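You operate a simulated robot arm through the tools that you are given. There is no shell and no other tool.

Carry out the task below with a simulated robot arm. There is one attempt and no reset: what you move stays moved.

JOB
Balance the rotor, shut the lid and spin for 10 s.
Fine: move the white cap tube across from the orange cap tube, which stays; one start; wait till it stands.
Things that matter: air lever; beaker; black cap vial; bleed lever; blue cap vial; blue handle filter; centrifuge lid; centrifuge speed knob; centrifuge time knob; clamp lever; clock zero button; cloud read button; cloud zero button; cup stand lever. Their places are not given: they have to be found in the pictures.

Only the result counts: the job must be done as asked and must still hold three seconds after the hand-in. Knocking over, shifting, dropping, spilling or breaking anything else fails it. A push-on lid holds only when it is set on centred and level and pressed home; a screw cap is set on level and turned clockwise until tight.

ROBOT AND FRAMES
A 6-joint arm with a three-finger gripper, fixed in place. Base frame: the origin is at the foot of the arm, x ahead of it, y to its left, z up. Units: m, rad, N and s.
With the tool pointing down near the work surface it reaches from about 0.86 to 0.86 m from the base axis. Its first joint turns from -2.897 to 2.897 rad. Payload 4.89 kg.
The tool frame sits at the grasp point between the pads (the TCP): z along the fingers, y along the line on which they close. The tips reach 0.03 m beyond it. Largest opening 0.164 m; the body of the gripper starts 0.125 m behind the TCP.
Orientation is that of the tool frame in the base frame, as [roll, pitch, yaw] about the fixed x, y, z axes, in that order (R = Rz(yaw) Ry(pitch) Rx(roll)). With the fingers straight down and closing along the base's y, the tool's x points along the base's -x, its y along +y and its z along -z.

CONTROLS
- The arm moves only by the tool play_rows. Its argument "deltas" is a list of rows, each a list of 3 entries, a list of its own where there are three numbers: the shift along the base's x, y, z in m, then the turn, a rotation vector about the base's x, y, z in rad, then the closure, from 0 (fully open) to 1 (shut). In form: [[[dx, dy, dz], [ax, ay, az], grip], ...]. A call has 1 to 20 rows; each row shifts and turns the commanded pose from where the row before left it. A row lasts 0.2 s, in which the tool goes at most 0.05 m and 0.15 rad; a call with a longer step from one row to the next is refused whole, and so is a gripper value outside its range. A pose out of reach is approached as far as the arm can. The call stops where the force on the tool passes 40 N (or 10 N more than at its start, if that is more) or the arm is blocked; 0.2 s more then pass. Each finger travels about 0.108 m/s and halts on what it meets, pressing with about 44 N; the grip force reading is that of the motor and also rises with nothing between the fingers. The clock runs only during rows and for 0.2 s after the last one: add rows that do not move to give the fingers time. The reply holds the time, the measured pose of the TCP, the force on the tool along the base axes, the opening and the grip force, in the units named above and with some noise, with the torque about the TCP (base axes, N m) and any sound that the robot's microphone picked up.
- Cameras (640 x 400 px; columns grow to the right, rows downward): "scene" is fixed at [0.0491, -0.4988, 1.7948]; the picture's right is [0.83, -0.56, 0.00], its down [-0.20, -0.30, -0.93] and it looks along [0.53, 0.77, -0.36] (base axes); focal length 310 px, centre (320, 200). "wrist" rides on the gripper at [0.076, -0.002, -0.152] in the tool frame; the picture's right is [0.02, 1.00, 0.00], its down [-0.88, 0.02, -0.47] and it looks along [-0.47, 0.01, 0.88] (tool axes); focal length 247 px, centre (320, 200).
- camera(camera): a new picture of that camera. It takes no simulated time.
- lift_body(by): slides the trunk up (or, below 0, down) by that many m; the arm rides with it, the base frame stays. It gives what a move gives, with no picture.
- probe_pixels(camera, pixels): for up to 12 pixels [column, row] of the newest picture of that camera ("zoom" is the newest enlarged one), the place [x, y, z] in the base frame of the surface seen there, good to about 0.002 m, but the place of the scene camera against the robot may be out by one fixed shift of up to 0.018 m in any direction. It takes no simulated time.
- zoom(camera, box): a new picture of the part [left, top, right, bottom] of that camera's present view, enlarged. It takes no simulated time.
- job_done(): hands the job in; it is judged then, once.

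Leave the gripper open and the arm clear of the work at the hand-in unless told otherwise.

The tools are called after ">>>" by a JSON object that holds its "name" and its "arguments". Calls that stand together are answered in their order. play_rows: Moves the arm, as the interface text tells. Its arguments: {"type":"object","properties":{"deltas":{"type":"array"}},"required":["deltas"]} The other tools are called the same way: lift_body (by) slides the trunk up or down; camera (camera) takes a picture; probe_pixels (camera, pixels) gives the place of the surface under pixels of a picture; zoom (camera, box) takes an enlarged picture of a part of a camera's view; job_done () hands the job in.

At the start:

```text
time: 0.0
eef_pos: [0.4036, 0.5127, 1.567]
orientation: [3.141, 0.0, -3.141]
ft_force: [0.0, -2.1, -0.3]
torque: [0.0, -0.01, 0.01]
gripper_width: 0.164
grasp_force: 0.0
trunk travel left (down, up): [-0.175, 0.215]
```

scene: 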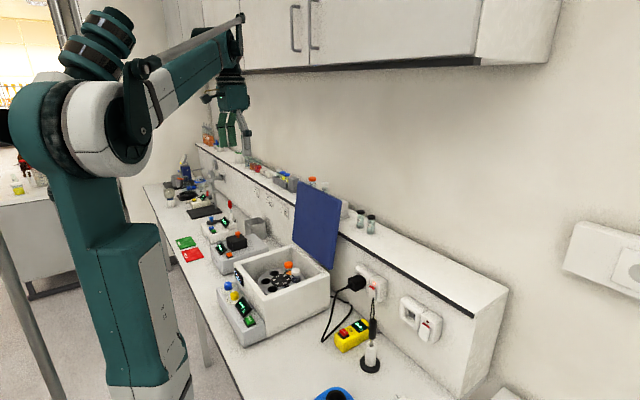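
wrist: 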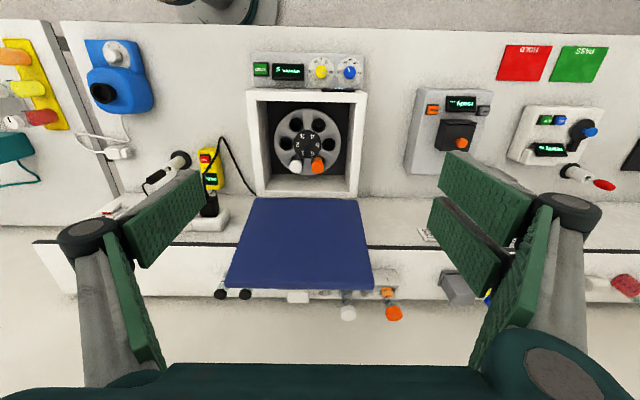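

I see the centrifuge in the wrist picture: rotor around (307,137), white cap tube at (296,167) and orange cap tube at (318,163), lid open (blue plate). I'll zoom in on it in both cameras.

>>> {"name": "zoom", "arguments": {"camera": "wrist", "box": [240, 45, 376, 205]}}

>>> {"name": "zoom", "arguments": {"camera": "scene", "box": [210, 170, 350, 350]}}

```text
2.50 times, centred on (308, 125) of wrist
```

zoom: 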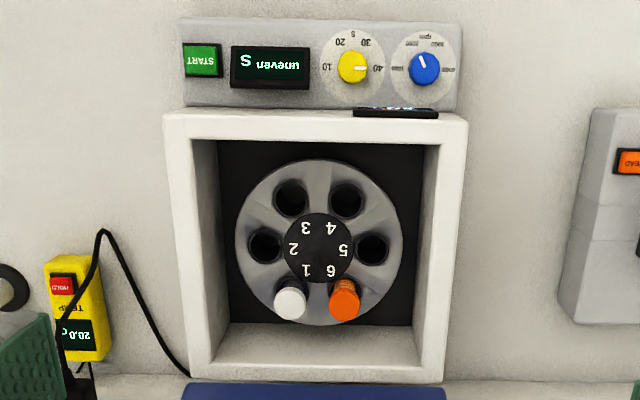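

```text
2.22 times, centred on (280, 260) of scene
```

zoom: 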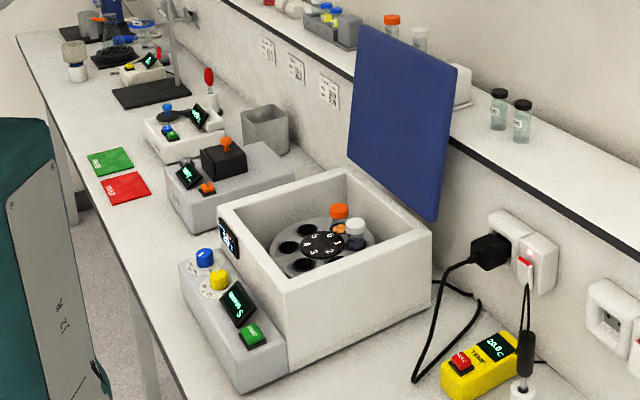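

I'll zoom further in on the panel of the centrifuge (button, display, two knobs) to read the scales.

>>> {"name": "zoom", "arguments": {"camera": "wrist", "box": [304, 48, 372, 92]}}

>>> {"name": "zoom", "arguments": {"camera": "wrist", "box": [248, 48, 316, 92]}}

>>> {"name": "zoom", "arguments": {"camera": "wrist", "box": [266, 95, 350, 185]}}

```text
9.09 times, centred on (338, 70) of wrist
```

zoom: 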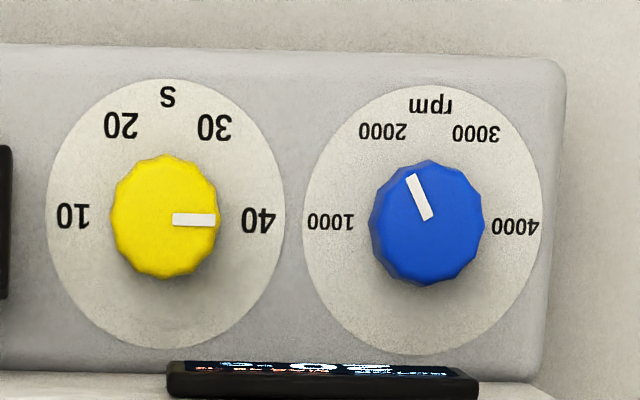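

```text
9.09 times, centred on (282, 70) of wrist
```

zoom: 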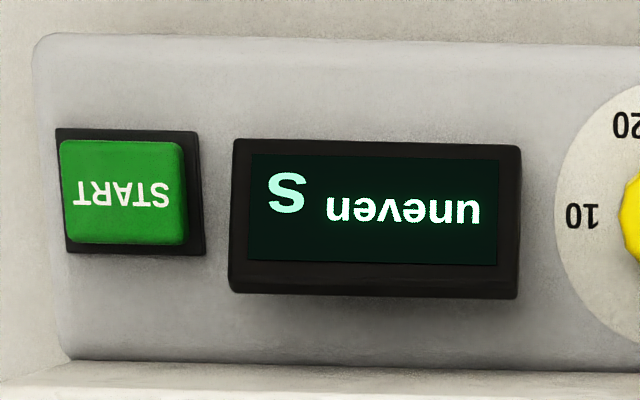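

```text
4.44 times, centred on (308, 140) of wrist
```

zoom: 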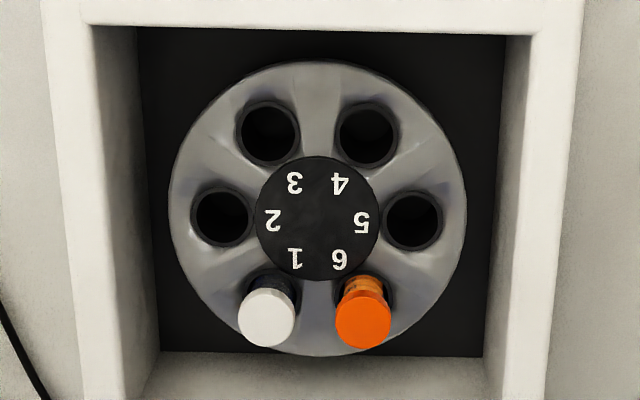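

Time knob (yellow) pointer is on 40, needs to go to 10 (half a turn counterclockwise seen from above, through 30 and 20). Orange tube is in slot 6, so white in slot 1 must go to slot 3. I'll probe positions in the wrist picture: tubes, slots 3, knob, start button, rims, lid.

>>> {"name": "camera", "arguments": {"camera": "wrist"}}

>>> {"name": "probe_pixels", "arguments": {"camera": "wrist", "pixels": [[296, 168], [318, 167], [308, 139], [297, 121], [324, 121], [287, 140], [330, 140], [252, 92], [360, 94], [255, 192], [354, 192], [308, 120]]}}

>>> {"name": "probe_pixels", "arguments": {"camera": "wrist", "pixels": [[262, 69], [289, 71], [320, 70], [349, 71], [310, 57], [256, 200], [361, 200], [372, 285], [230, 285], [300, 240], [300, 205], [300, 285]]}}

```text
taken
```

wrist: 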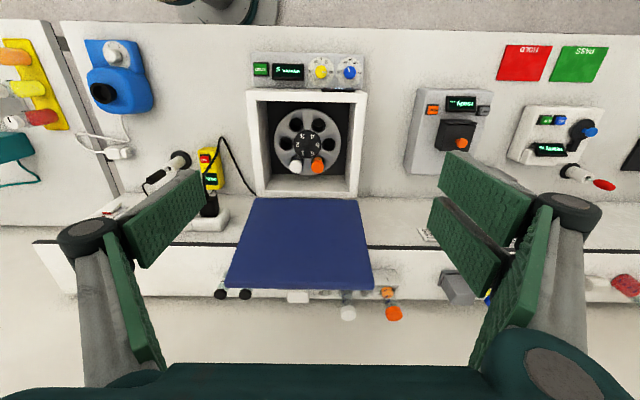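

```text
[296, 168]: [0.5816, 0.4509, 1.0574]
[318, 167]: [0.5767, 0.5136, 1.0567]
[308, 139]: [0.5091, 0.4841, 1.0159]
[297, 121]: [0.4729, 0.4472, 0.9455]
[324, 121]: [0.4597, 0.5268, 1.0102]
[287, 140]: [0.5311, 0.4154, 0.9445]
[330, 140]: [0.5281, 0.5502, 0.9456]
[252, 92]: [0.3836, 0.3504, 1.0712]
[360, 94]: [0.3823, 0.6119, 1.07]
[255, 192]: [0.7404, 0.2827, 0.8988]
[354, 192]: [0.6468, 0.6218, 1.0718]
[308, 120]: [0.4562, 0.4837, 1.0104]
```

```text
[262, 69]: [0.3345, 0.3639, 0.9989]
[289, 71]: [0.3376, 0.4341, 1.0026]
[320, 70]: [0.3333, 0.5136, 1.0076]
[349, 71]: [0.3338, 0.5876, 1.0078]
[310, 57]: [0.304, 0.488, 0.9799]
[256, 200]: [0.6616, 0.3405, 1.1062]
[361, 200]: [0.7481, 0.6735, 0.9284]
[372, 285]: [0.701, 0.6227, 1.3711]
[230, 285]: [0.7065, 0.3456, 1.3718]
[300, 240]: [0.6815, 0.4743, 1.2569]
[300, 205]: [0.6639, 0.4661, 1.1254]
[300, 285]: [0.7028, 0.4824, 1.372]
```

Bench is at z≈0.90, centrifuge box top ≈1.071, rotor centre ≈(0.51,0.484). I'll take an enlarged rotor view and probe rims and caps for exact positions.

>>> {"name": "zoom", "arguments": {"camera": "wrist", "box": [266, 95, 350, 185]}}

>>> {"name": "probe_pixels", "arguments": {"camera": "zoom", "pixels": [[242, 316], [293, 318], [268, 294], [268, 343], [268, 318], [336, 320], [390, 320], [362, 300], [362, 345], [270, 285], [318, 160], [318, 275]]}}

>>> {"name": "probe_pixels", "arguments": {"camera": "zoom", "pixels": [[234, 133], [303, 133], [269, 98], [269, 169], [333, 135], [401, 135], [367, 99], [188, 216], [256, 216], [222, 184], [222, 250], [446, 218]]}}

>>> {"name": "probe_pixels", "arguments": {"camera": "zoom", "pixels": [[171, 210], [465, 210], [318, 62], [318, 354], [150, 200], [496, 200], [318, 32], [318, 352], [90, 200], [560, 200], [318, 390], [318, 10]]}}

```text
4.44 times, centred on (308, 140) of wrist
```

zoom: 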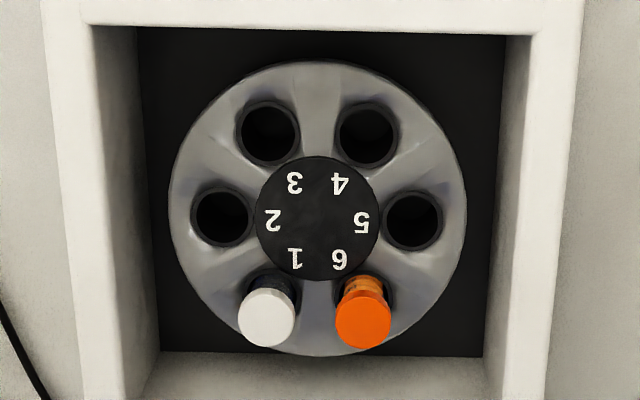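

```text
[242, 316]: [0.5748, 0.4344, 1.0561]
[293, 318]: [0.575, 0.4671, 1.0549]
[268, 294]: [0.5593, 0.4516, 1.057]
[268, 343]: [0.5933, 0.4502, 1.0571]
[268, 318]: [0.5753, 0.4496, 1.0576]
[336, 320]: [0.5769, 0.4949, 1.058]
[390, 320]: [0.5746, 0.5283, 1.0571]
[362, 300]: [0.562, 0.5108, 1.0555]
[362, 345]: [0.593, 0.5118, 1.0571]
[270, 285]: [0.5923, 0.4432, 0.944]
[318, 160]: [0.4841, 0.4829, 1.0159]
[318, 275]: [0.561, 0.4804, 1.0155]
```

```text
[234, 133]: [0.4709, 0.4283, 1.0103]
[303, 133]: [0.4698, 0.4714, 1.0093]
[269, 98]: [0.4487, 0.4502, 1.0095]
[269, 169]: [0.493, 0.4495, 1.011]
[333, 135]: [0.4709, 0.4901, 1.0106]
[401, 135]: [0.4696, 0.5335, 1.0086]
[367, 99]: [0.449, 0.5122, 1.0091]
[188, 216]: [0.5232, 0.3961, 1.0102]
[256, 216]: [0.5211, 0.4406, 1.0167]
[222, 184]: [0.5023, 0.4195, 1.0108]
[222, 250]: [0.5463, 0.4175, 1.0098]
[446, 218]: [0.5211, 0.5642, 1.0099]
```

```text
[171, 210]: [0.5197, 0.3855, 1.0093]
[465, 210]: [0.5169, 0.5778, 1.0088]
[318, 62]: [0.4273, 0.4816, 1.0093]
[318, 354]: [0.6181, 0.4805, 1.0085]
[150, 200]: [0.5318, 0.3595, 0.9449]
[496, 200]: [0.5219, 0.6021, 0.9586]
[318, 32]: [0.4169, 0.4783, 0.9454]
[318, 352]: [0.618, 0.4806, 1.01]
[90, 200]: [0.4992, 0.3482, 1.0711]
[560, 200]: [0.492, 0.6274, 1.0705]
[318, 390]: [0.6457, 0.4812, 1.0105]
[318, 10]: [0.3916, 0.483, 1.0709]
```

Fitted rotor: centre ≈(0.5234, 0.481), slot circle 0.061 m; white tube (slot 1) axis ≈(0.576, 0.450), cap top z≈1.057, slot 3 ≈(0.471, 0.450). So the tube has to go 0.105 m along −x. I'll first move above the white tube, staying high, with the fingers partly closed.

>>> {"name": "play_rows", "arguments": {"deltas": [[[0.0345, -0.0125, -0.02], [0, 0, 0], 0.3], [[0.0345, -0.0125, -0.03], [0, 0, 0], 0.5], [[0.0345, -0.0125, -0.03], [0, 0, 0], 0.66], [[0.0345, -0.0125, -0.03], [0, 0, 0], 0.66], [[0.0345, -0.0127, -0.03], [0, 0, 0], 0.66], [[0, 0, -0.03], [0, 0, 0], 0.66], [[0, 0, 0], [0, 0, 0], 0.66]]}}

```text
time: 1.6
eef_pos: [0.5773, 0.4529, 1.396]
orientation: [3.141, 0.001, -3.141]
ft_force: [0.3, 0.1, -0.8]
torque: [0.02, 0.13, 0.01]
gripper_width: 0.0556
grasp_force: 0.1
trunk travel left (down, up): [-0.175, 0.215]
```

Now at (0.577,0.453,1.396) with opening 0.056. I'll look at both cameras to check clearances.

>>> {"name": "camera", "arguments": {"camera": "scene"}}

>>> {"name": "camera", "arguments": {"camera": "wrist"}}

```text
taken
```

scene: 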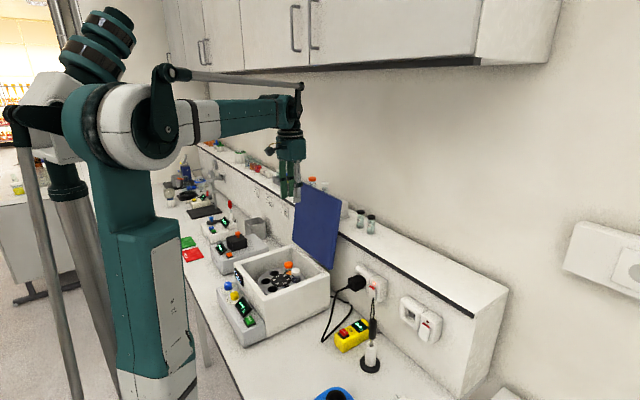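

```text
taken
```

wrist: 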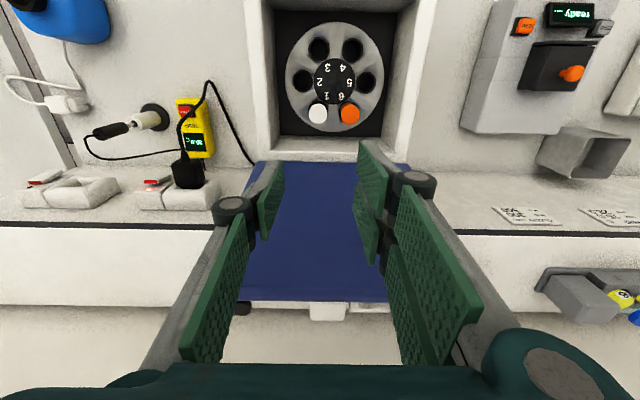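

The gripper knuckles sit just above the TCP, and the orange cap is directly +y of the white one, so I'll turn the tool by 45° about z so that the fingers pass clear of the orange tube, and lower to z≈1.20.

>>> {"name": "play_rows", "arguments": {"deltas": [[[0, -0.0004, -0.03], [0, 0, 0.131], 0.66], [[0, -0.0004, -0.03], [0, 0, 0.131], 0.66], [[0, -0.0004, -0.03], [0, 0, 0.131], 0.66], [[0, -0.0004, -0.03], [0, 0, 0.131], 0.66], [[0, -0.0004, -0.03], [0, 0, 0.131], 0.66], [[0, -0.0004, -0.03], [0, 0, 0.131], 0.66], [[0, 0, 0], [0, 0, 0], 0.66]]}}

>>> {"name": "camera", "arguments": {"camera": "wrist"}}

>>> {"name": "camera", "arguments": {"camera": "scene"}}

```text
time: 3.2
eef_pos: [0.5764, 0.4512, 1.2183]
orientation: [-3.141, -0.001, -2.354]
ft_force: [0.3, 0.0, -0.5]
torque: [-0.04, 0.05, -0.02]
gripper_width: 0.0557
grasp_force: 0.0
trunk travel left (down, up): [-0.175, 0.215]
```

```text
taken
```

wrist: 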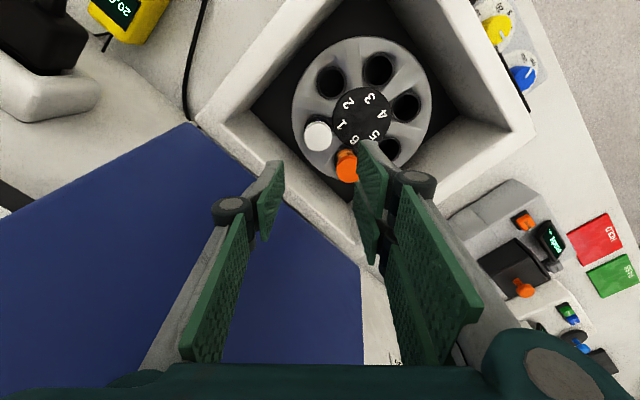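

```text
taken
```

scene: 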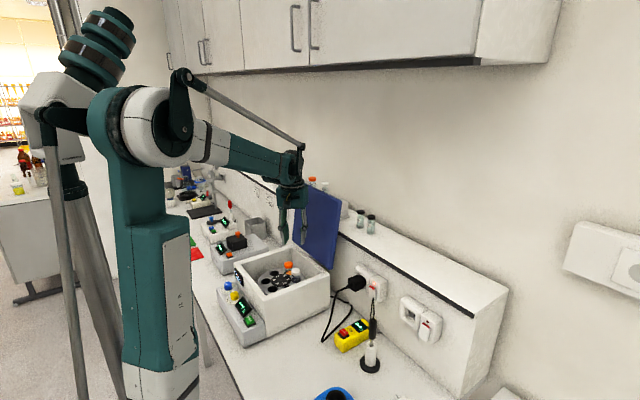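

I'd like to know the true shape of the fingers near the tips, so I'll probe finger points and the white/orange caps in this wrist view.

>>> {"name": "probe_pixels", "arguments": {"camera": "wrist", "pixels": [[360, 146], [384, 178], [379, 255], [358, 212], [413, 185], [281, 166], [268, 232], [232, 208], [259, 195], [318, 136], [346, 163], [430, 200]]}}

>>> {"name": "zoom", "arguments": {"camera": "wrist", "box": [220, 20, 460, 280]}}

```text
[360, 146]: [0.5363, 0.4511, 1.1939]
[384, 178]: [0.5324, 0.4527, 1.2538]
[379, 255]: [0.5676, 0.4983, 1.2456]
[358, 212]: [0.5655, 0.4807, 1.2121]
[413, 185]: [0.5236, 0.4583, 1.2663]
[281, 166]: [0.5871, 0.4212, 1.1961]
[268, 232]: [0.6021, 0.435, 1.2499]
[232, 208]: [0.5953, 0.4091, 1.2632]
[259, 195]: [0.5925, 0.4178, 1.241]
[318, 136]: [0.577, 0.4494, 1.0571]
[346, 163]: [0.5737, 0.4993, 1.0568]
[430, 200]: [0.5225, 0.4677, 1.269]
```

```text
1.54 times, centred on (340, 150) of wrist
```

zoom: 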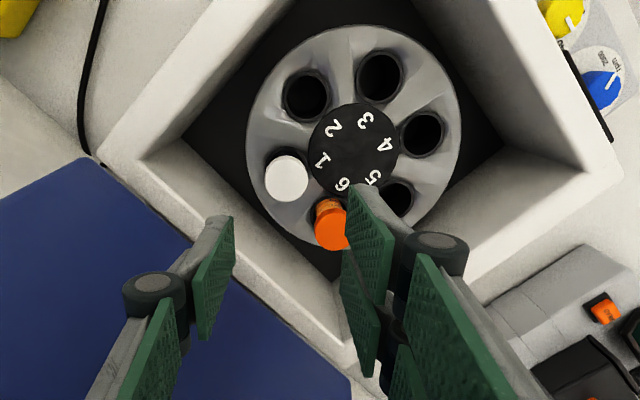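

The probe shows that the right-hand side of the gripper is two fingers side by side (wide), the left a single thumb. At 45° the wide side would come too near the orange cap, so I'll turn another 45° (fingers closing along x, thumb to the lid side) while still high.

>>> {"name": "play_rows", "arguments": {"deltas": [[[0, 0, 0], [0, 0, 0.131], 0.66], [[0, 0, 0], [0, 0, 0.131], 0.66], [[0, 0, 0], [0, 0, 0.131], 0.66], [[0, 0, 0], [0, 0, 0.131], 0.66], [[0, 0, 0], [0, 0, 0.131], 0.66], [[0, 0, 0], [0, 0, 0.131], 0.66], [[0, 0, 0], [0, 0, 0], 0.66]]}}

>>> {"name": "camera", "arguments": {"camera": "wrist"}}

>>> {"name": "zoom", "arguments": {"camera": "scene", "box": [210, 130, 370, 320]}}

```text
time: 4.8
eef_pos: [0.5762, 0.449, 1.217]
orientation: [-3.141, 0.0, -1.567]
ft_force: [0.8, -0.4, -0.6]
torque: [-0.03, 0.03, -0.03]
gripper_width: 0.0555
grasp_force: 0.1
trunk travel left (down, up): [-0.175, 0.215]
```

```text
taken
```

wrist: 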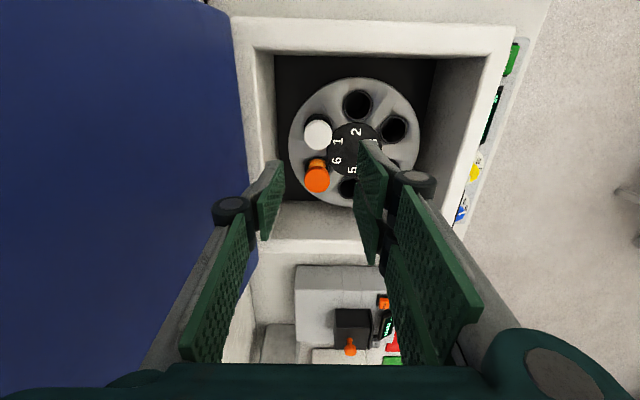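

```text
2.11 times, centred on (290, 225) of scene
```

zoom: 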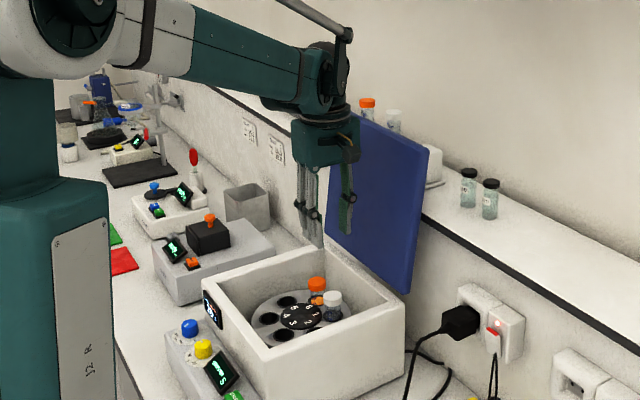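

Now the thumb is on the lid side and the pair on the rotor-hub side. I'll measure the white cap's edges in an enlarged wrist view to centre the grip.

>>> {"name": "zoom", "arguments": {"camera": "wrist", "box": [280, 90, 360, 220]}}

>>> {"name": "probe_pixels", "arguments": {"camera": "wrist", "pixels": [[306, 134], [331, 134], [318, 122], [318, 147], [318, 134], [306, 178], [328, 178], [317, 188], [356, 104], [384, 198], [262, 240], [372, 150]]}}

```text
3.08 times, centred on (320, 155) of wrist
```

zoom: 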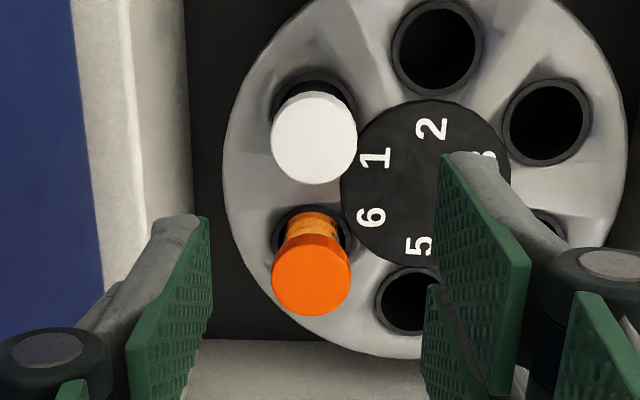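

```text
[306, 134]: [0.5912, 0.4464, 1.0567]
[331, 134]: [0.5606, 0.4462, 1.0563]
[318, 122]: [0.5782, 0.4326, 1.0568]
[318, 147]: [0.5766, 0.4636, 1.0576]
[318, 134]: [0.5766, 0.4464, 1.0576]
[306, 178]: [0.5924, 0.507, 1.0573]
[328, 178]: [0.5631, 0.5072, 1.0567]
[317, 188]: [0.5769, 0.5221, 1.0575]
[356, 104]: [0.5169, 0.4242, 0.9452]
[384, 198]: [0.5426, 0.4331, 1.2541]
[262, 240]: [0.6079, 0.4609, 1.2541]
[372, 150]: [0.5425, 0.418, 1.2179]
```

Cap centre reads about (0.5766,0.449), TCP is at (0.576,0.449): well centred. I'll descend in slow steps to about z=1.08 and check.

>>> {"name": "play_rows", "arguments": {"deltas": [[[0, 0.0005, -0.03], [0, 0, 0], 0.66], [[0, 0, -0.03], [0, 0, 0], 0.66], [[0, 0, -0.03], [0, 0, 0], 0.66], [[0, 0, -0.025], [0, 0, 0], 0.66], [[0, 0, -0.015], [0, 0, 0], 0.66], [[0, 0, 0], [0, 0, 0], 0.66], [[0, 0, 0], [0, 0, 0], 0.66]]}}

>>> {"name": "camera", "arguments": {"camera": "wrist"}}

>>> {"name": "zoom", "arguments": {"camera": "scene", "box": [230, 160, 350, 310]}}

```text
time: 6.4
eef_pos: [0.5789, 0.4487, 1.0859]
orientation: [-3.141, -0.002, -1.569]
ft_force: [-0.6, 1.1, -1.0]
torque: [0.02, 0.02, -0.01]
gripper_width: 0.056
grasp_force: 0.0
trunk travel left (down, up): [-0.175, 0.215]
```

```text
taken
```

wrist: 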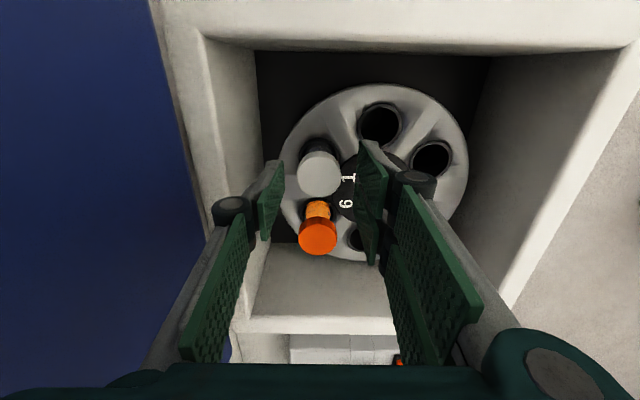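

```text
2.67 times, centred on (290, 235) of scene
```

zoom: 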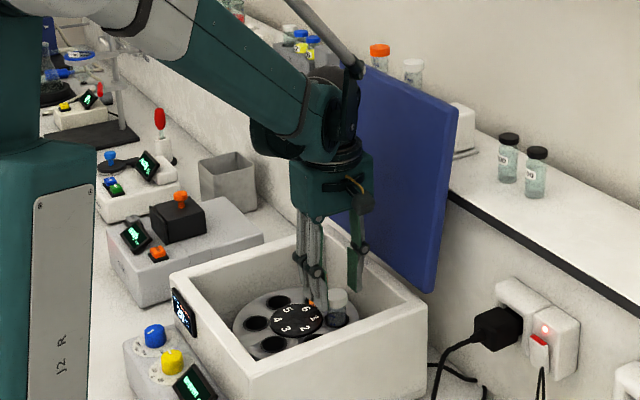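

The cap sits between the finger tips (cap at (318,172)). No contact. I'll go down a further 24 mm.

>>> {"name": "play_rows", "arguments": {"deltas": [[[0, 0, -0.008], [0, 0, 0], 0.66], [[0, 0, -0.008], [0, 0, 0], 0.66], [[0, 0, -0.008], [0, 0, 0], 0.66], [[0, 0, 0], [0, 0, 0], 0.66]]}}

>>> {"name": "zoom", "arguments": {"camera": "wrist", "box": [240, 110, 400, 270]}}

>>> {"name": "zoom", "arguments": {"camera": "scene", "box": [260, 180, 340, 290]}}

```text
time: 7.4
eef_pos: [0.576, 0.4484, 1.0646]
orientation: [3.141, 0.0, -1.57]
ft_force: [0.5, -0.4, 0.2]
torque: [0.03, 0.03, 0.0]
gripper_width: 0.0558
grasp_force: 0.1
trunk travel left (down, up): [-0.175, 0.215]
```

```text
2.50 times, centred on (320, 190) of wrist
```

zoom: 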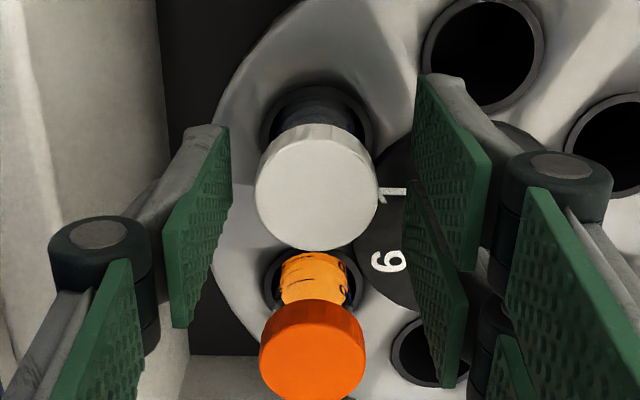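

```text
3.64 times, centred on (300, 235) of scene
```

zoom: 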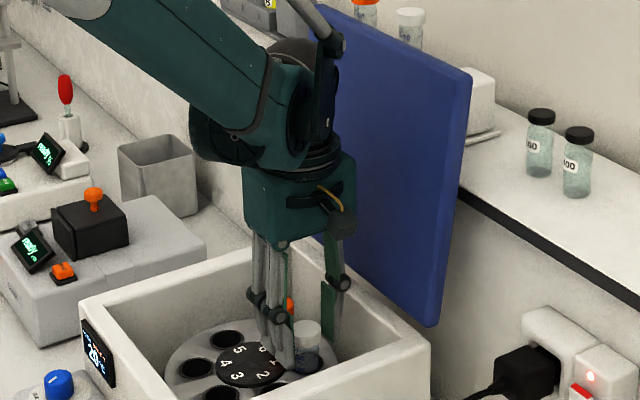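

Clear gaps on both sides of the white cap. I'll drop 4 mm more and close the fingers on the cap.

>>> {"name": "play_rows", "arguments": {"deltas": [[[0, 0.001, -0.004], [0, 0, 0], 0.66], [[0, 0, 0], [0, 0, 0], 0.66], [[0, 0, 0], [0, 0, 0], 0.74], [[0, 0, 0], [0, 0, 0], 0.8], [[0, 0, 0], [0, 0, 0], 0.9], [[0, 0, 0], [0, 0, 0], 0.9], [[0, 0, 0], [0, 0, 0], 0.9]]}}

>>> {"name": "zoom", "arguments": {"camera": "wrist", "box": [240, 110, 400, 270]}}

```text
time: 9.0
eef_pos: [0.577, 0.4498, 1.0599]
orientation: [3.141, 0.001, -1.569]
ft_force: [0.9, -0.9, -0.4]
torque: [-0.03, 0.01, -0.04]
gripper_width: 0.0333
grasp_force: 43.8
trunk travel left (down, up): [-0.175, 0.215]
```

```text
2.50 times, centred on (320, 190) of wrist
```

zoom: 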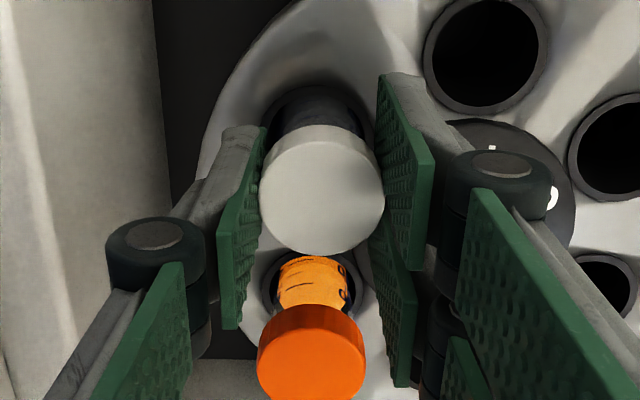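

Gripped at 0.033 m, 44 N. I'll lift straight up by 0.13 m.

>>> {"name": "play_rows", "arguments": {"deltas": [[[0, 0, 0.005], [0, 0, 0], 0.9], [[0, 0, 0.01], [0, 0, 0], 0.9], [[0, 0, 0.015], [0, 0, 0], 0.9], [[0, 0, 0.02], [0, 0, 0], 0.9], [[0, 0, 0.02], [0, 0, 0], 0.9], [[0, 0, 0.02], [0, 0, 0], 0.9], [[0, 0, 0.02], [0, 0, 0], 0.9], [[0, 0, 0.015], [0, 0, 0], 0.9], [[0, 0, 0.005], [0, 0, 0], 0.9], [[0, 0, 0], [0, 0, 0], 0.9]]}}

>>> {"name": "zoom", "arguments": {"camera": "scene", "box": [230, 160, 350, 310]}}

>>> {"name": "camera", "arguments": {"camera": "wrist"}}

```text
time: 11.2
eef_pos: [0.5763, 0.4501, 1.1867]
orientation: [3.141, 0.0, -1.569]
ft_force: [0.0, -0.7, -0.8]
torque: [0.02, -0.04, -0.02]
gripper_width: 0.0333
grasp_force: 43.9
trunk travel left (down, up): [-0.175, 0.215]
```

```text
2.67 times, centred on (290, 235) of scene
```

zoom: 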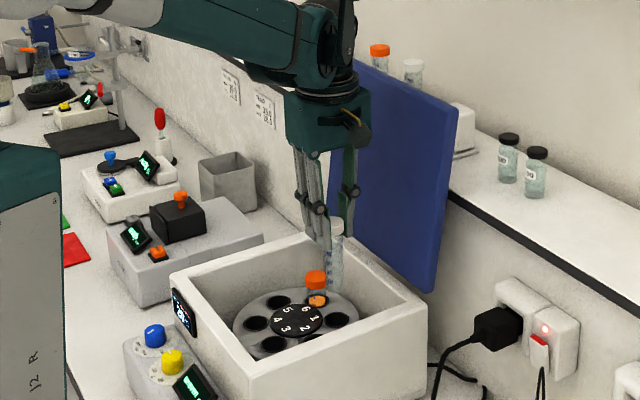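

```text
taken
```

wrist: 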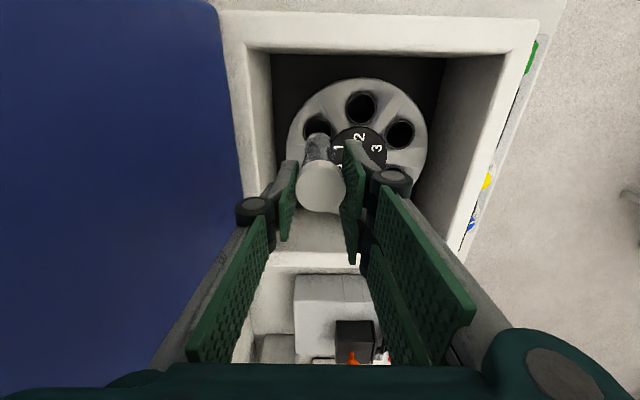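

Tube is lifted. I'll check the tube's bottom relative to the rotor in an enlarged scene view, and measure slots 2 and 3 from this wrist view.

>>> {"name": "zoom", "arguments": {"camera": "scene", "box": [270, 225, 350, 300]}}

>>> {"name": "probe_pixels", "arguments": {"camera": "zoom", "pixels": [[325, 205], [322, 240], [320, 250], [320, 255], [295, 320], [270, 255], [323, 220]]}}

>>> {"name": "zoom", "arguments": {"camera": "wrist", "box": [280, 70, 440, 220]}}

```text
5.33 times, centred on (310, 262) of scene
```

zoom: 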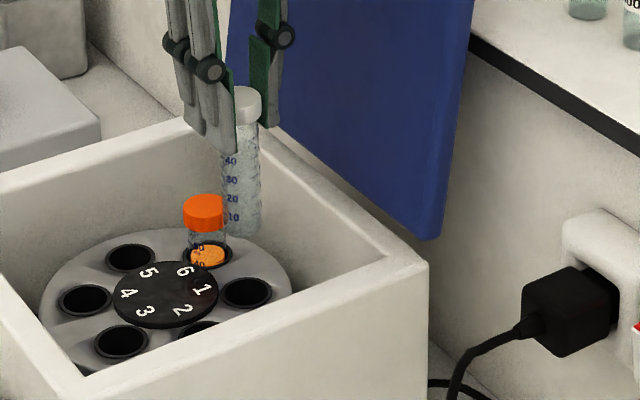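

```text
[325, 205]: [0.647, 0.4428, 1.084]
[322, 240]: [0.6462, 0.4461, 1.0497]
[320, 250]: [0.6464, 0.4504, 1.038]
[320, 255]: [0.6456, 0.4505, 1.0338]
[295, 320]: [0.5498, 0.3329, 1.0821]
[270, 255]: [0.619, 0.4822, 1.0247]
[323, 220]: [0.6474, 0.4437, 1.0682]
```

```text
2.67 times, centred on (360, 145) of wrist
```

zoom: 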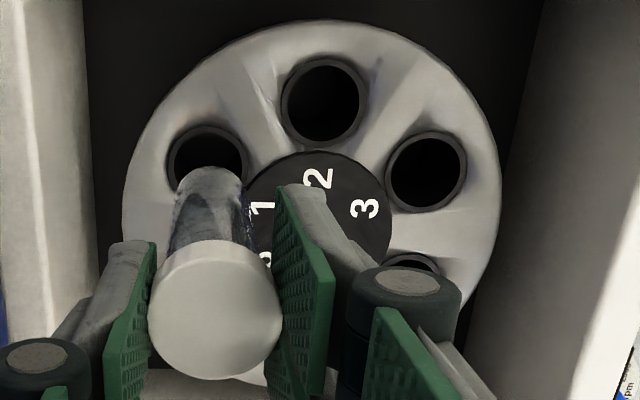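

Tube bottom hangs at about scene-zoom (243,233), clear of the rotor. I'll probe it, and rim points of slots 3 and 2 in the wrist zoom.

>>> {"name": "probe_pixels", "arguments": {"camera": "zoom", "pixels": [[387, 171], [466, 171], [427, 133], [427, 211], [282, 101], [367, 101], [325, 58], [325, 145], [427, 171], [170, 155], [128, 225], [497, 195]]}}

>>> {"name": "zoom", "arguments": {"camera": "scene", "box": [270, 225, 350, 300]}}

>>> {"name": "probe_pixels", "arguments": {"camera": "zoom", "pixels": [[245, 215], [243, 228], [243, 234], [205, 200], [205, 212], [170, 320], [130, 245], [245, 277], [85, 285]]}}

```text
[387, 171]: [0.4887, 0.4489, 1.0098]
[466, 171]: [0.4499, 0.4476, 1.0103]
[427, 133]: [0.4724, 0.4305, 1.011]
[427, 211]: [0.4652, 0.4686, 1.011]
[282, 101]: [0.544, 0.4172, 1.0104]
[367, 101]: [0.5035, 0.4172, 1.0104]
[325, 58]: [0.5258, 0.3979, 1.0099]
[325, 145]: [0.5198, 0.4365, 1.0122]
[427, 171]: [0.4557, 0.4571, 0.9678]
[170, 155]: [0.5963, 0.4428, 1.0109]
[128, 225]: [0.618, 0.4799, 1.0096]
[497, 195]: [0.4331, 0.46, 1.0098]
```

```text
5.33 times, centred on (310, 262) of scene
```

zoom: 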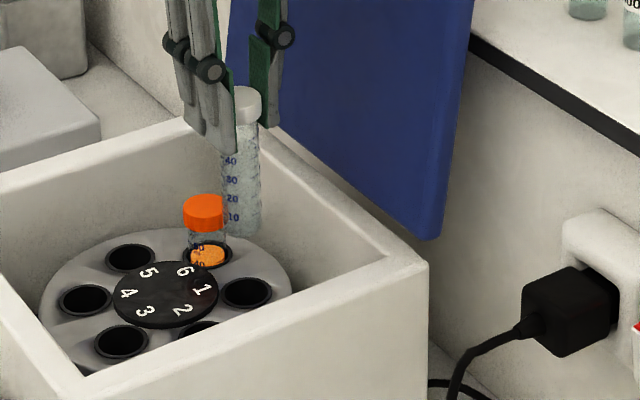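

```text
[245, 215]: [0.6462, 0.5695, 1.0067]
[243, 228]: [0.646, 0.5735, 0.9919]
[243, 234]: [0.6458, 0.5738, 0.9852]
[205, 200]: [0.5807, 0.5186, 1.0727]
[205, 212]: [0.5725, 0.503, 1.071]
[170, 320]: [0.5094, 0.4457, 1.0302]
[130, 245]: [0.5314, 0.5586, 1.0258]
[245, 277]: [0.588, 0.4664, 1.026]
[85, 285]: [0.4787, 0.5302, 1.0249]
```

Slot 3 centre comes out at ≈(0.470,0.449); I'll move the tube −0.106 m in x at this height and check alignment.

>>> {"name": "play_rows", "arguments": {"deltas": [[[-0.015, 0, 0], [0, 0, 0], 0.9], [[-0.025, 0, 0], [0, 0, 0], 0.9], [[-0.025, 0, 0], [0, 0, 0], 0.9], [[-0.025, 0, 0], [0, 0, 0], 0.9], [[-0.016, 0, 0], [0, 0, 0], 0.9], [[0, 0, 0], [0, 0, 0], 0.9], [[0, 0, 0], [0, 0, 0], 0.9]]}}

>>> {"name": "camera", "arguments": {"camera": "wrist"}}

>>> {"name": "zoom", "arguments": {"camera": "scene", "box": [230, 210, 340, 310]}}

```text
time: 12.8
eef_pos: [0.4691, 0.4501, 1.1889]
orientation: [-3.141, -0.001, -1.568]
ft_force: [-1.0, 0.3, -1.8]
torque: [0.02, -0.03, -0.02]
gripper_width: 0.033
grasp_force: 43.7
trunk travel left (down, up): [-0.175, 0.215]
```

```text
taken
```

wrist: 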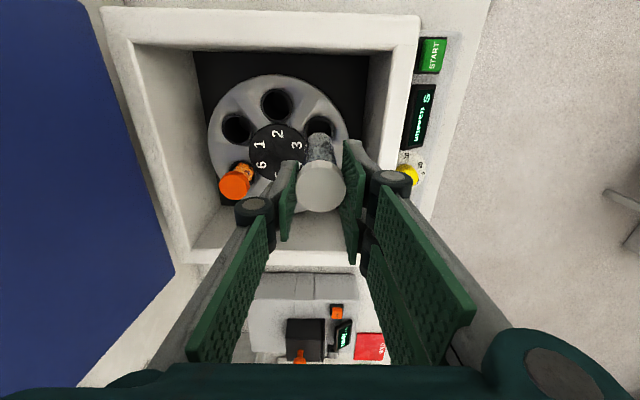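

```text
4.00 times, centred on (285, 260) of scene
```

zoom: 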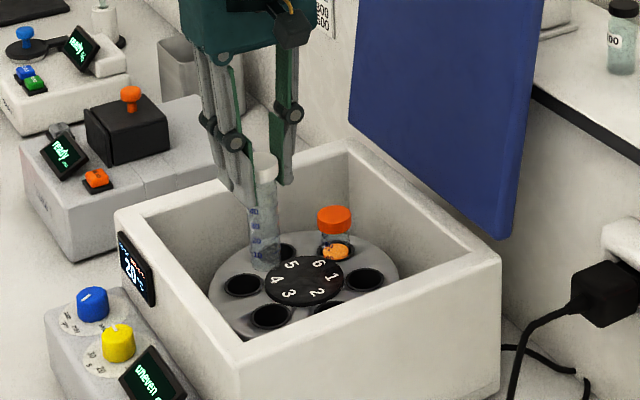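

The tube hangs over slot 3 (hole visible at (321,128) behind it). I'll lower 25 mm so the tube bottom is just above the hole and check again from both cameras.

>>> {"name": "play_rows", "arguments": {"deltas": [[[0, 0, -0.012], [0, 0, 0], 0.9], [[0, 0, -0.013], [0, 0, 0], 0.9], [[0, 0, 0], [0, 0, 0], 0.9], [[0, 0, 0], [0, 0, 0], 0.9]]}}

>>> {"name": "zoom", "arguments": {"camera": "wrist", "box": [240, 60, 400, 220]}}

>>> {"name": "zoom", "arguments": {"camera": "scene", "box": [260, 230, 330, 300]}}

```text
time: 13.8
eef_pos: [0.4688, 0.4506, 1.1645]
orientation: [3.14, 0.0, -1.57]
ft_force: [0.0, -0.2, -0.7]
torque: [-0.02, 0.0, -0.03]
gripper_width: 0.033
grasp_force: 43.8
trunk travel left (down, up): [-0.175, 0.215]
```

```text
2.50 times, centred on (320, 140) of wrist
```

zoom: 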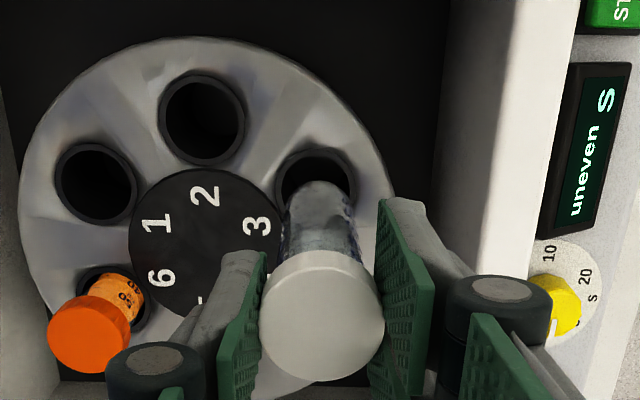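

```text
5.71 times, centred on (295, 265) of scene
```

zoom: 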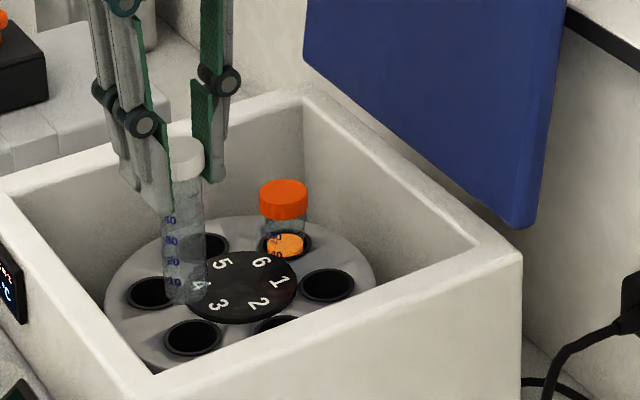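

I'll zoom closer to judge whether the tube hangs plumb over slot 3.

>>> {"name": "zoom", "arguments": {"camera": "scene", "box": [255, 245, 295, 295]}}

>>> {"name": "zoom", "arguments": {"camera": "wrist", "box": [285, 100, 365, 200]}}

```text
8.00 times, centred on (275, 270) of scene
```

zoom: 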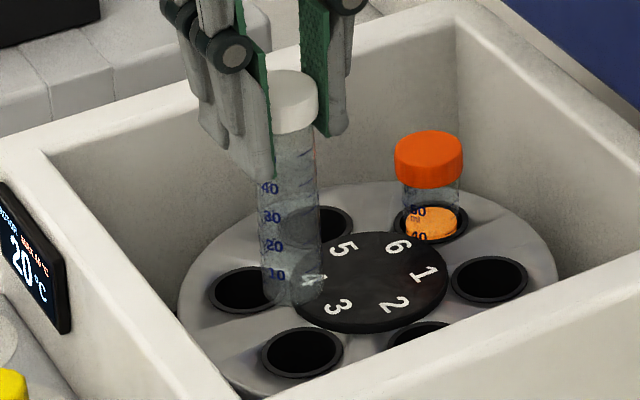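

```text
4.00 times, centred on (325, 150) of wrist
```

zoom: 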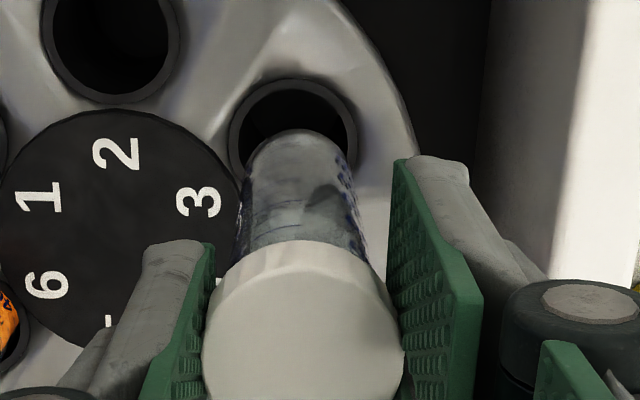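

The slot-3 ring in the wrist zoom is centred near (292,142), slightly left/up of the tube axis, i.e. the tube may need ~2–3 mm in +x and −y. I'll probe rims again from here to refine.

>>> {"name": "probe_pixels", "arguments": {"camera": "zoom", "pixels": [[231, 140], [355, 140], [292, 81], [245, 100], [340, 100], [43, 25], [177, 25], [110, 100], [412, 140], [230, 165], [246, 180], [355, 165]]}}

>>> {"name": "zoom", "arguments": {"camera": "wrist", "box": [240, 60, 400, 160]}}

```text
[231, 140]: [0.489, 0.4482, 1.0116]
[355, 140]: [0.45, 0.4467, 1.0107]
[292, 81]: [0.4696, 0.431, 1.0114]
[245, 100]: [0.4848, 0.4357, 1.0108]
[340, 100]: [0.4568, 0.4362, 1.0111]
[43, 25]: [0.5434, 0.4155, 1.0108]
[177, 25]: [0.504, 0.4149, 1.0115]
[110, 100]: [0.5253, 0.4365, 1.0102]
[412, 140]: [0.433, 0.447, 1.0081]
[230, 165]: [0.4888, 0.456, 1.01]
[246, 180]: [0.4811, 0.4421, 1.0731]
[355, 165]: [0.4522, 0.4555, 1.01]
```

```text
4.00 times, centred on (320, 110) of wrist
```

zoom: 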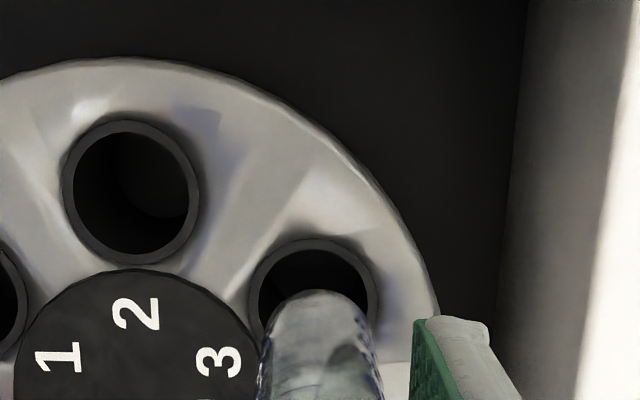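

Ring fit gives slot 3 at (0.470,0.4496), matching earlier measurements; TCP is within ~1 mm of it. I'll probe the tube itself in this wrist zoom to check its lean.

>>> {"name": "probe_pixels", "arguments": {"camera": "zoom", "pixels": [[313, 294], [285, 305], [345, 310], [270, 340], [300, 340], [313, 340], [340, 340], [370, 340], [265, 380], [313, 380], [376, 380], [313, 310]]}}

>>> {"name": "zoom", "arguments": {"camera": "scene", "box": [255, 245, 295, 295]}}

>>> {"name": "probe_pixels", "arguments": {"camera": "zoom", "pixels": [[292, 115], [270, 115], [315, 115], [290, 80], [264, 190], [270, 275], [275, 245], [268, 160], [320, 280], [290, 295], [290, 260], [430, 145]]}}

```text
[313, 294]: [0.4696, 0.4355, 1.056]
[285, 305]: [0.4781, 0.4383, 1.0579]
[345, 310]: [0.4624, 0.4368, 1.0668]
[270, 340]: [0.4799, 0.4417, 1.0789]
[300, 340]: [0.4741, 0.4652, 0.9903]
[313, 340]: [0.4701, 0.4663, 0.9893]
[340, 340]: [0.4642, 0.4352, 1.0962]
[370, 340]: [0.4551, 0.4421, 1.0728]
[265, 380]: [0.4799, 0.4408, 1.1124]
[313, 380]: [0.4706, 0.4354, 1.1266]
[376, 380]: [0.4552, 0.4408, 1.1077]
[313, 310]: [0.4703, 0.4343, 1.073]
```

```text
8.00 times, centred on (275, 270) of scene
```

zoom: 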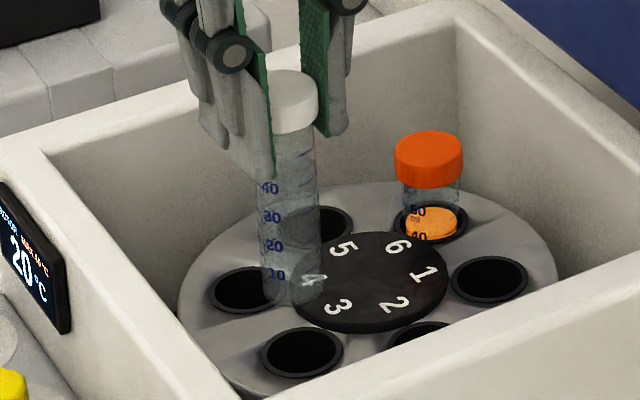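

```text
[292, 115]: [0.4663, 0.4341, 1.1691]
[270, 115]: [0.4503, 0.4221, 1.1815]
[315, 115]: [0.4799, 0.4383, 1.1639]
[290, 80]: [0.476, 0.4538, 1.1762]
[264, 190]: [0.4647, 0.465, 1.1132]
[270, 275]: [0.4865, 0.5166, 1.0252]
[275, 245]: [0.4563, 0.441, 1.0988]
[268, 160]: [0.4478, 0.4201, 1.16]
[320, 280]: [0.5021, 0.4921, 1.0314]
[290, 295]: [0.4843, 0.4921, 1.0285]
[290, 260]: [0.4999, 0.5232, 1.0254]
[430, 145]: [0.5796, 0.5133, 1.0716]
```

The tube hangs vertical with axis ≈(0.4685,0.451) vs. slot (0.470,0.4497). I'll correct by +1.2 mm x, −1.2 mm y and lower 30 mm in small steps, watching the force.

>>> {"name": "play_rows", "arguments": {"deltas": [[[0.0012, -0.0012, 0], [0, 0, 0], 0.9], [[0, 0, -0.005], [0, 0, 0], 0.9], [[0, 0, -0.005], [0, 0, 0], 0.9], [[0, 0, -0.005], [0, 0, 0], 0.9], [[0, 0, -0.005], [0, 0, 0], 0.9], [[0, 0, -0.005], [0, 0, 0], 0.9], [[0, 0, -0.005], [0, 0, 0], 0.9], [[0, 0, 0], [0, 0, 0], 0.9]]}}

>>> {"name": "zoom", "arguments": {"camera": "scene", "box": [255, 245, 295, 295]}}

>>> {"name": "zoom", "arguments": {"camera": "wrist", "box": [240, 80, 400, 200]}}

```text
time: 15.6
eef_pos: [0.4705, 0.4493, 1.1332]
orientation: [-3.141, 0.0, -1.569]
ft_force: [0.7, 0.3, -0.3]
torque: [0.02, -0.01, 0.02]
gripper_width: 0.0332
grasp_force: 43.4
trunk travel left (down, up): [-0.175, 0.215]
```

```text
8.00 times, centred on (275, 270) of scene
```

zoom: 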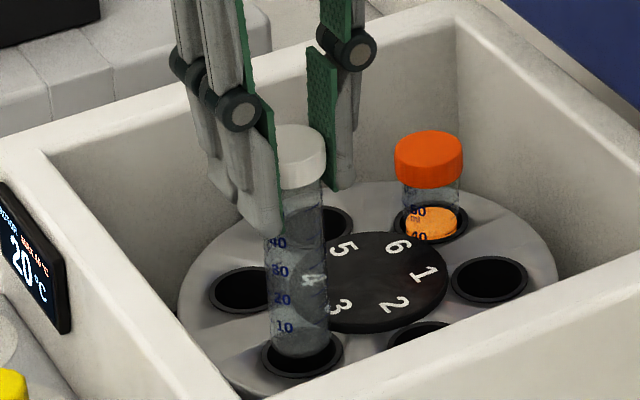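

```text
3.33 times, centred on (320, 140) of wrist
```

zoom: 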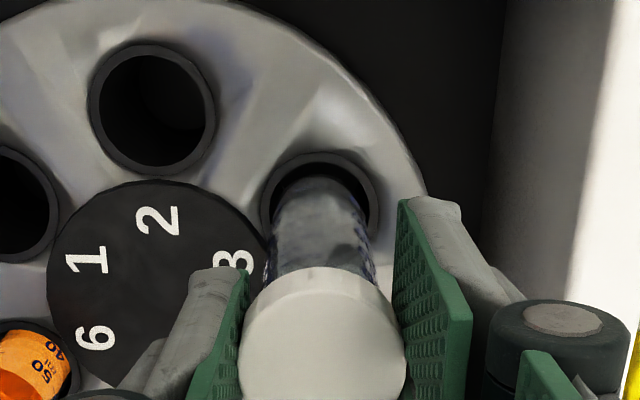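

The tube bottom is entering slot 3 (scene zoom (299,357) vs. hole centre (302,353)), no contact force. I'll continue down 35 mm.

>>> {"name": "play_rows", "arguments": {"deltas": [[[0, 0, -0.005], [0, 0, 0], 0.9], [[0, 0, -0.005], [0, 0, 0], 0.9], [[0, 0, -0.005], [0, 0, 0], 0.9], [[0, 0, -0.005], [0, 0, 0], 0.9], [[0, 0, -0.005], [0, 0, 0], 0.9], [[0, 0, -0.005], [0, 0, 0], 0.9], [[0, 0, -0.005], [0, 0, 0], 0.9], [[0, 0, 0], [0, 0, 0], 0.9]]}}

>>> {"name": "zoom", "arguments": {"camera": "scene", "box": [255, 245, 295, 295]}}

>>> {"name": "zoom", "arguments": {"camera": "wrist", "box": [240, 80, 400, 200]}}

```text
time: 17.4
eef_pos: [0.4708, 0.4485, 1.0985]
orientation: [-3.141, 0.0, -1.571]
ft_force: [0.0, 0.4, -1.1]
torque: [-0.02, -0.03, 0.01]
gripper_width: 0.0329
grasp_force: 44.1
trunk travel left (down, up): [-0.175, 0.215]
```

```text
8.00 times, centred on (275, 270) of scene
```

zoom: 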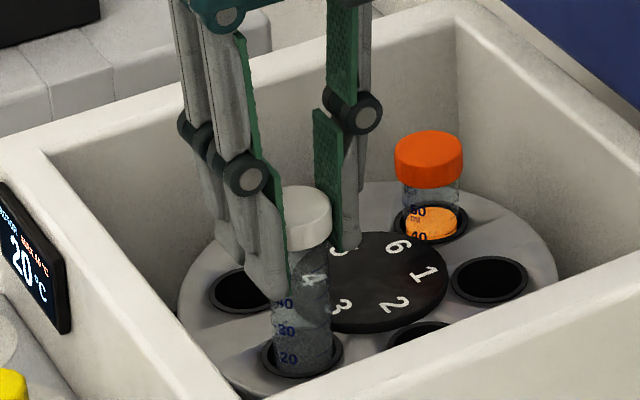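

```text
3.33 times, centred on (320, 140) of wrist
```

zoom: 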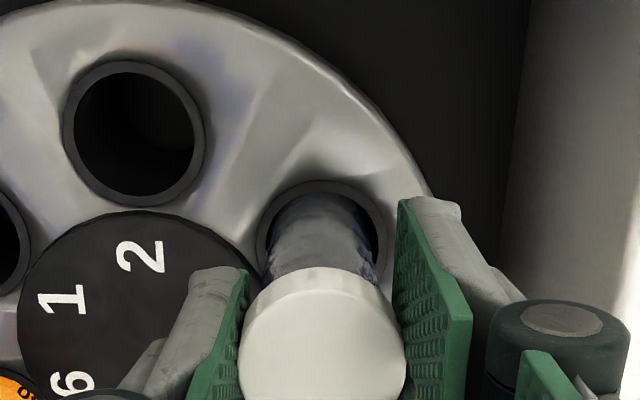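

The tube is going into slot 3 freely. I'll continue down 34 mm, slower at the end.

>>> {"name": "play_rows", "arguments": {"deltas": [[[0, 0, -0.006], [0, 0, 0], 0.9], [[0, 0, -0.006], [0, 0, 0], 0.9], [[0, 0, -0.006], [0, 0, 0], 0.9], [[0, 0, -0.006], [0, 0, 0], 0.9], [[0, 0, -0.004], [0, 0, 0], 0.9], [[0, 0, -0.003], [0, 0, 0], 0.9], [[0, 0, -0.003], [0, 0, 0], 0.9], [[0, 0, 0], [0, 0, 0], 0.9]]}}

```text
time: 19.2
eef_pos: [0.4732, 0.4493, 1.0645]
orientation: [-3.14, 0.001, -1.569]
ft_force: [0.6, -0.8, -1.0]
torque: [0.01, 0.02, 0.04]
gripper_width: 0.0328
grasp_force: 43.7
trunk travel left (down, up): [-0.175, 0.215]
```

TCP z=1.0645, the tube seated at 1.060 in its old slot. I'll lower in 1 mm rows, watching for contact.

>>> {"name": "play_rows", "arguments": {"deltas": [[[0, 0, -0.0015], [0, 0, 0], 0.9], [[0, 0, -0.0015], [0, 0, 0], 0.9], [[0, 0, -0.001], [0, 0, 0], 0.9], [[0, 0, 0], [0, 0, 0], 0.9]]}}

>>> {"name": "zoom", "arguments": {"camera": "scene", "box": [255, 245, 295, 295]}}

>>> {"name": "zoom", "arguments": {"camera": "wrist", "box": [240, 80, 400, 220]}}

```text
time: 20.2
eef_pos: [0.4723, 0.4489, 1.0593]
orientation: [-3.141, 0.0, -1.569]
ft_force: [0.1, 1.3, 0.3]
torque: [0.01, -0.04, 0.01]
gripper_width: 0.0329
grasp_force: 44.2
trunk travel left (down, up): [-0.175, 0.215]
```

```text
8.00 times, centred on (275, 270) of scene
```

zoom: 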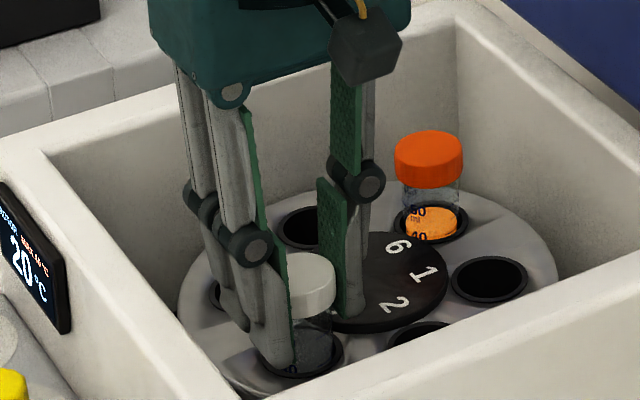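

```text
2.86 times, centred on (320, 150) of wrist
```

zoom: 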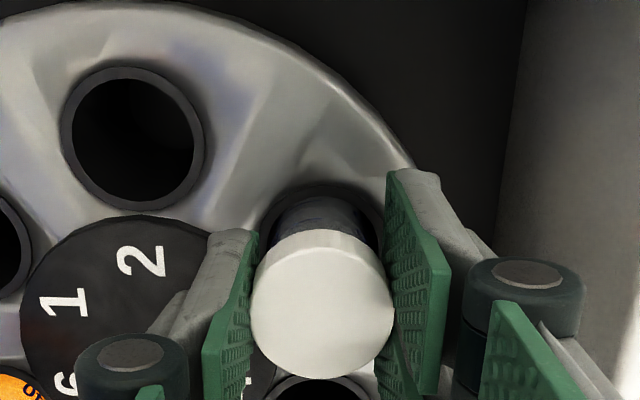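

About 1 mm from seated. I'll lower another 1 mm and then open the fingers to about 0.055.

>>> {"name": "play_rows", "arguments": {"deltas": [[[0, 0, -0.001], [0, 0, 0], 0.9], [[0, 0, 0], [0, 0, 0], 0.9]]}}

```text
time: 20.8
eef_pos: [0.4722, 0.4487, 1.059]
orientation: [-3.141, 0.001, -1.569]
ft_force: [1.3, 5.4, 30.7]
torque: [0.44, -0.09, -0.02]
gripper_width: 0.0331
grasp_force: 43.8
trunk travel left (down, up): [-0.175, 0.215]
```

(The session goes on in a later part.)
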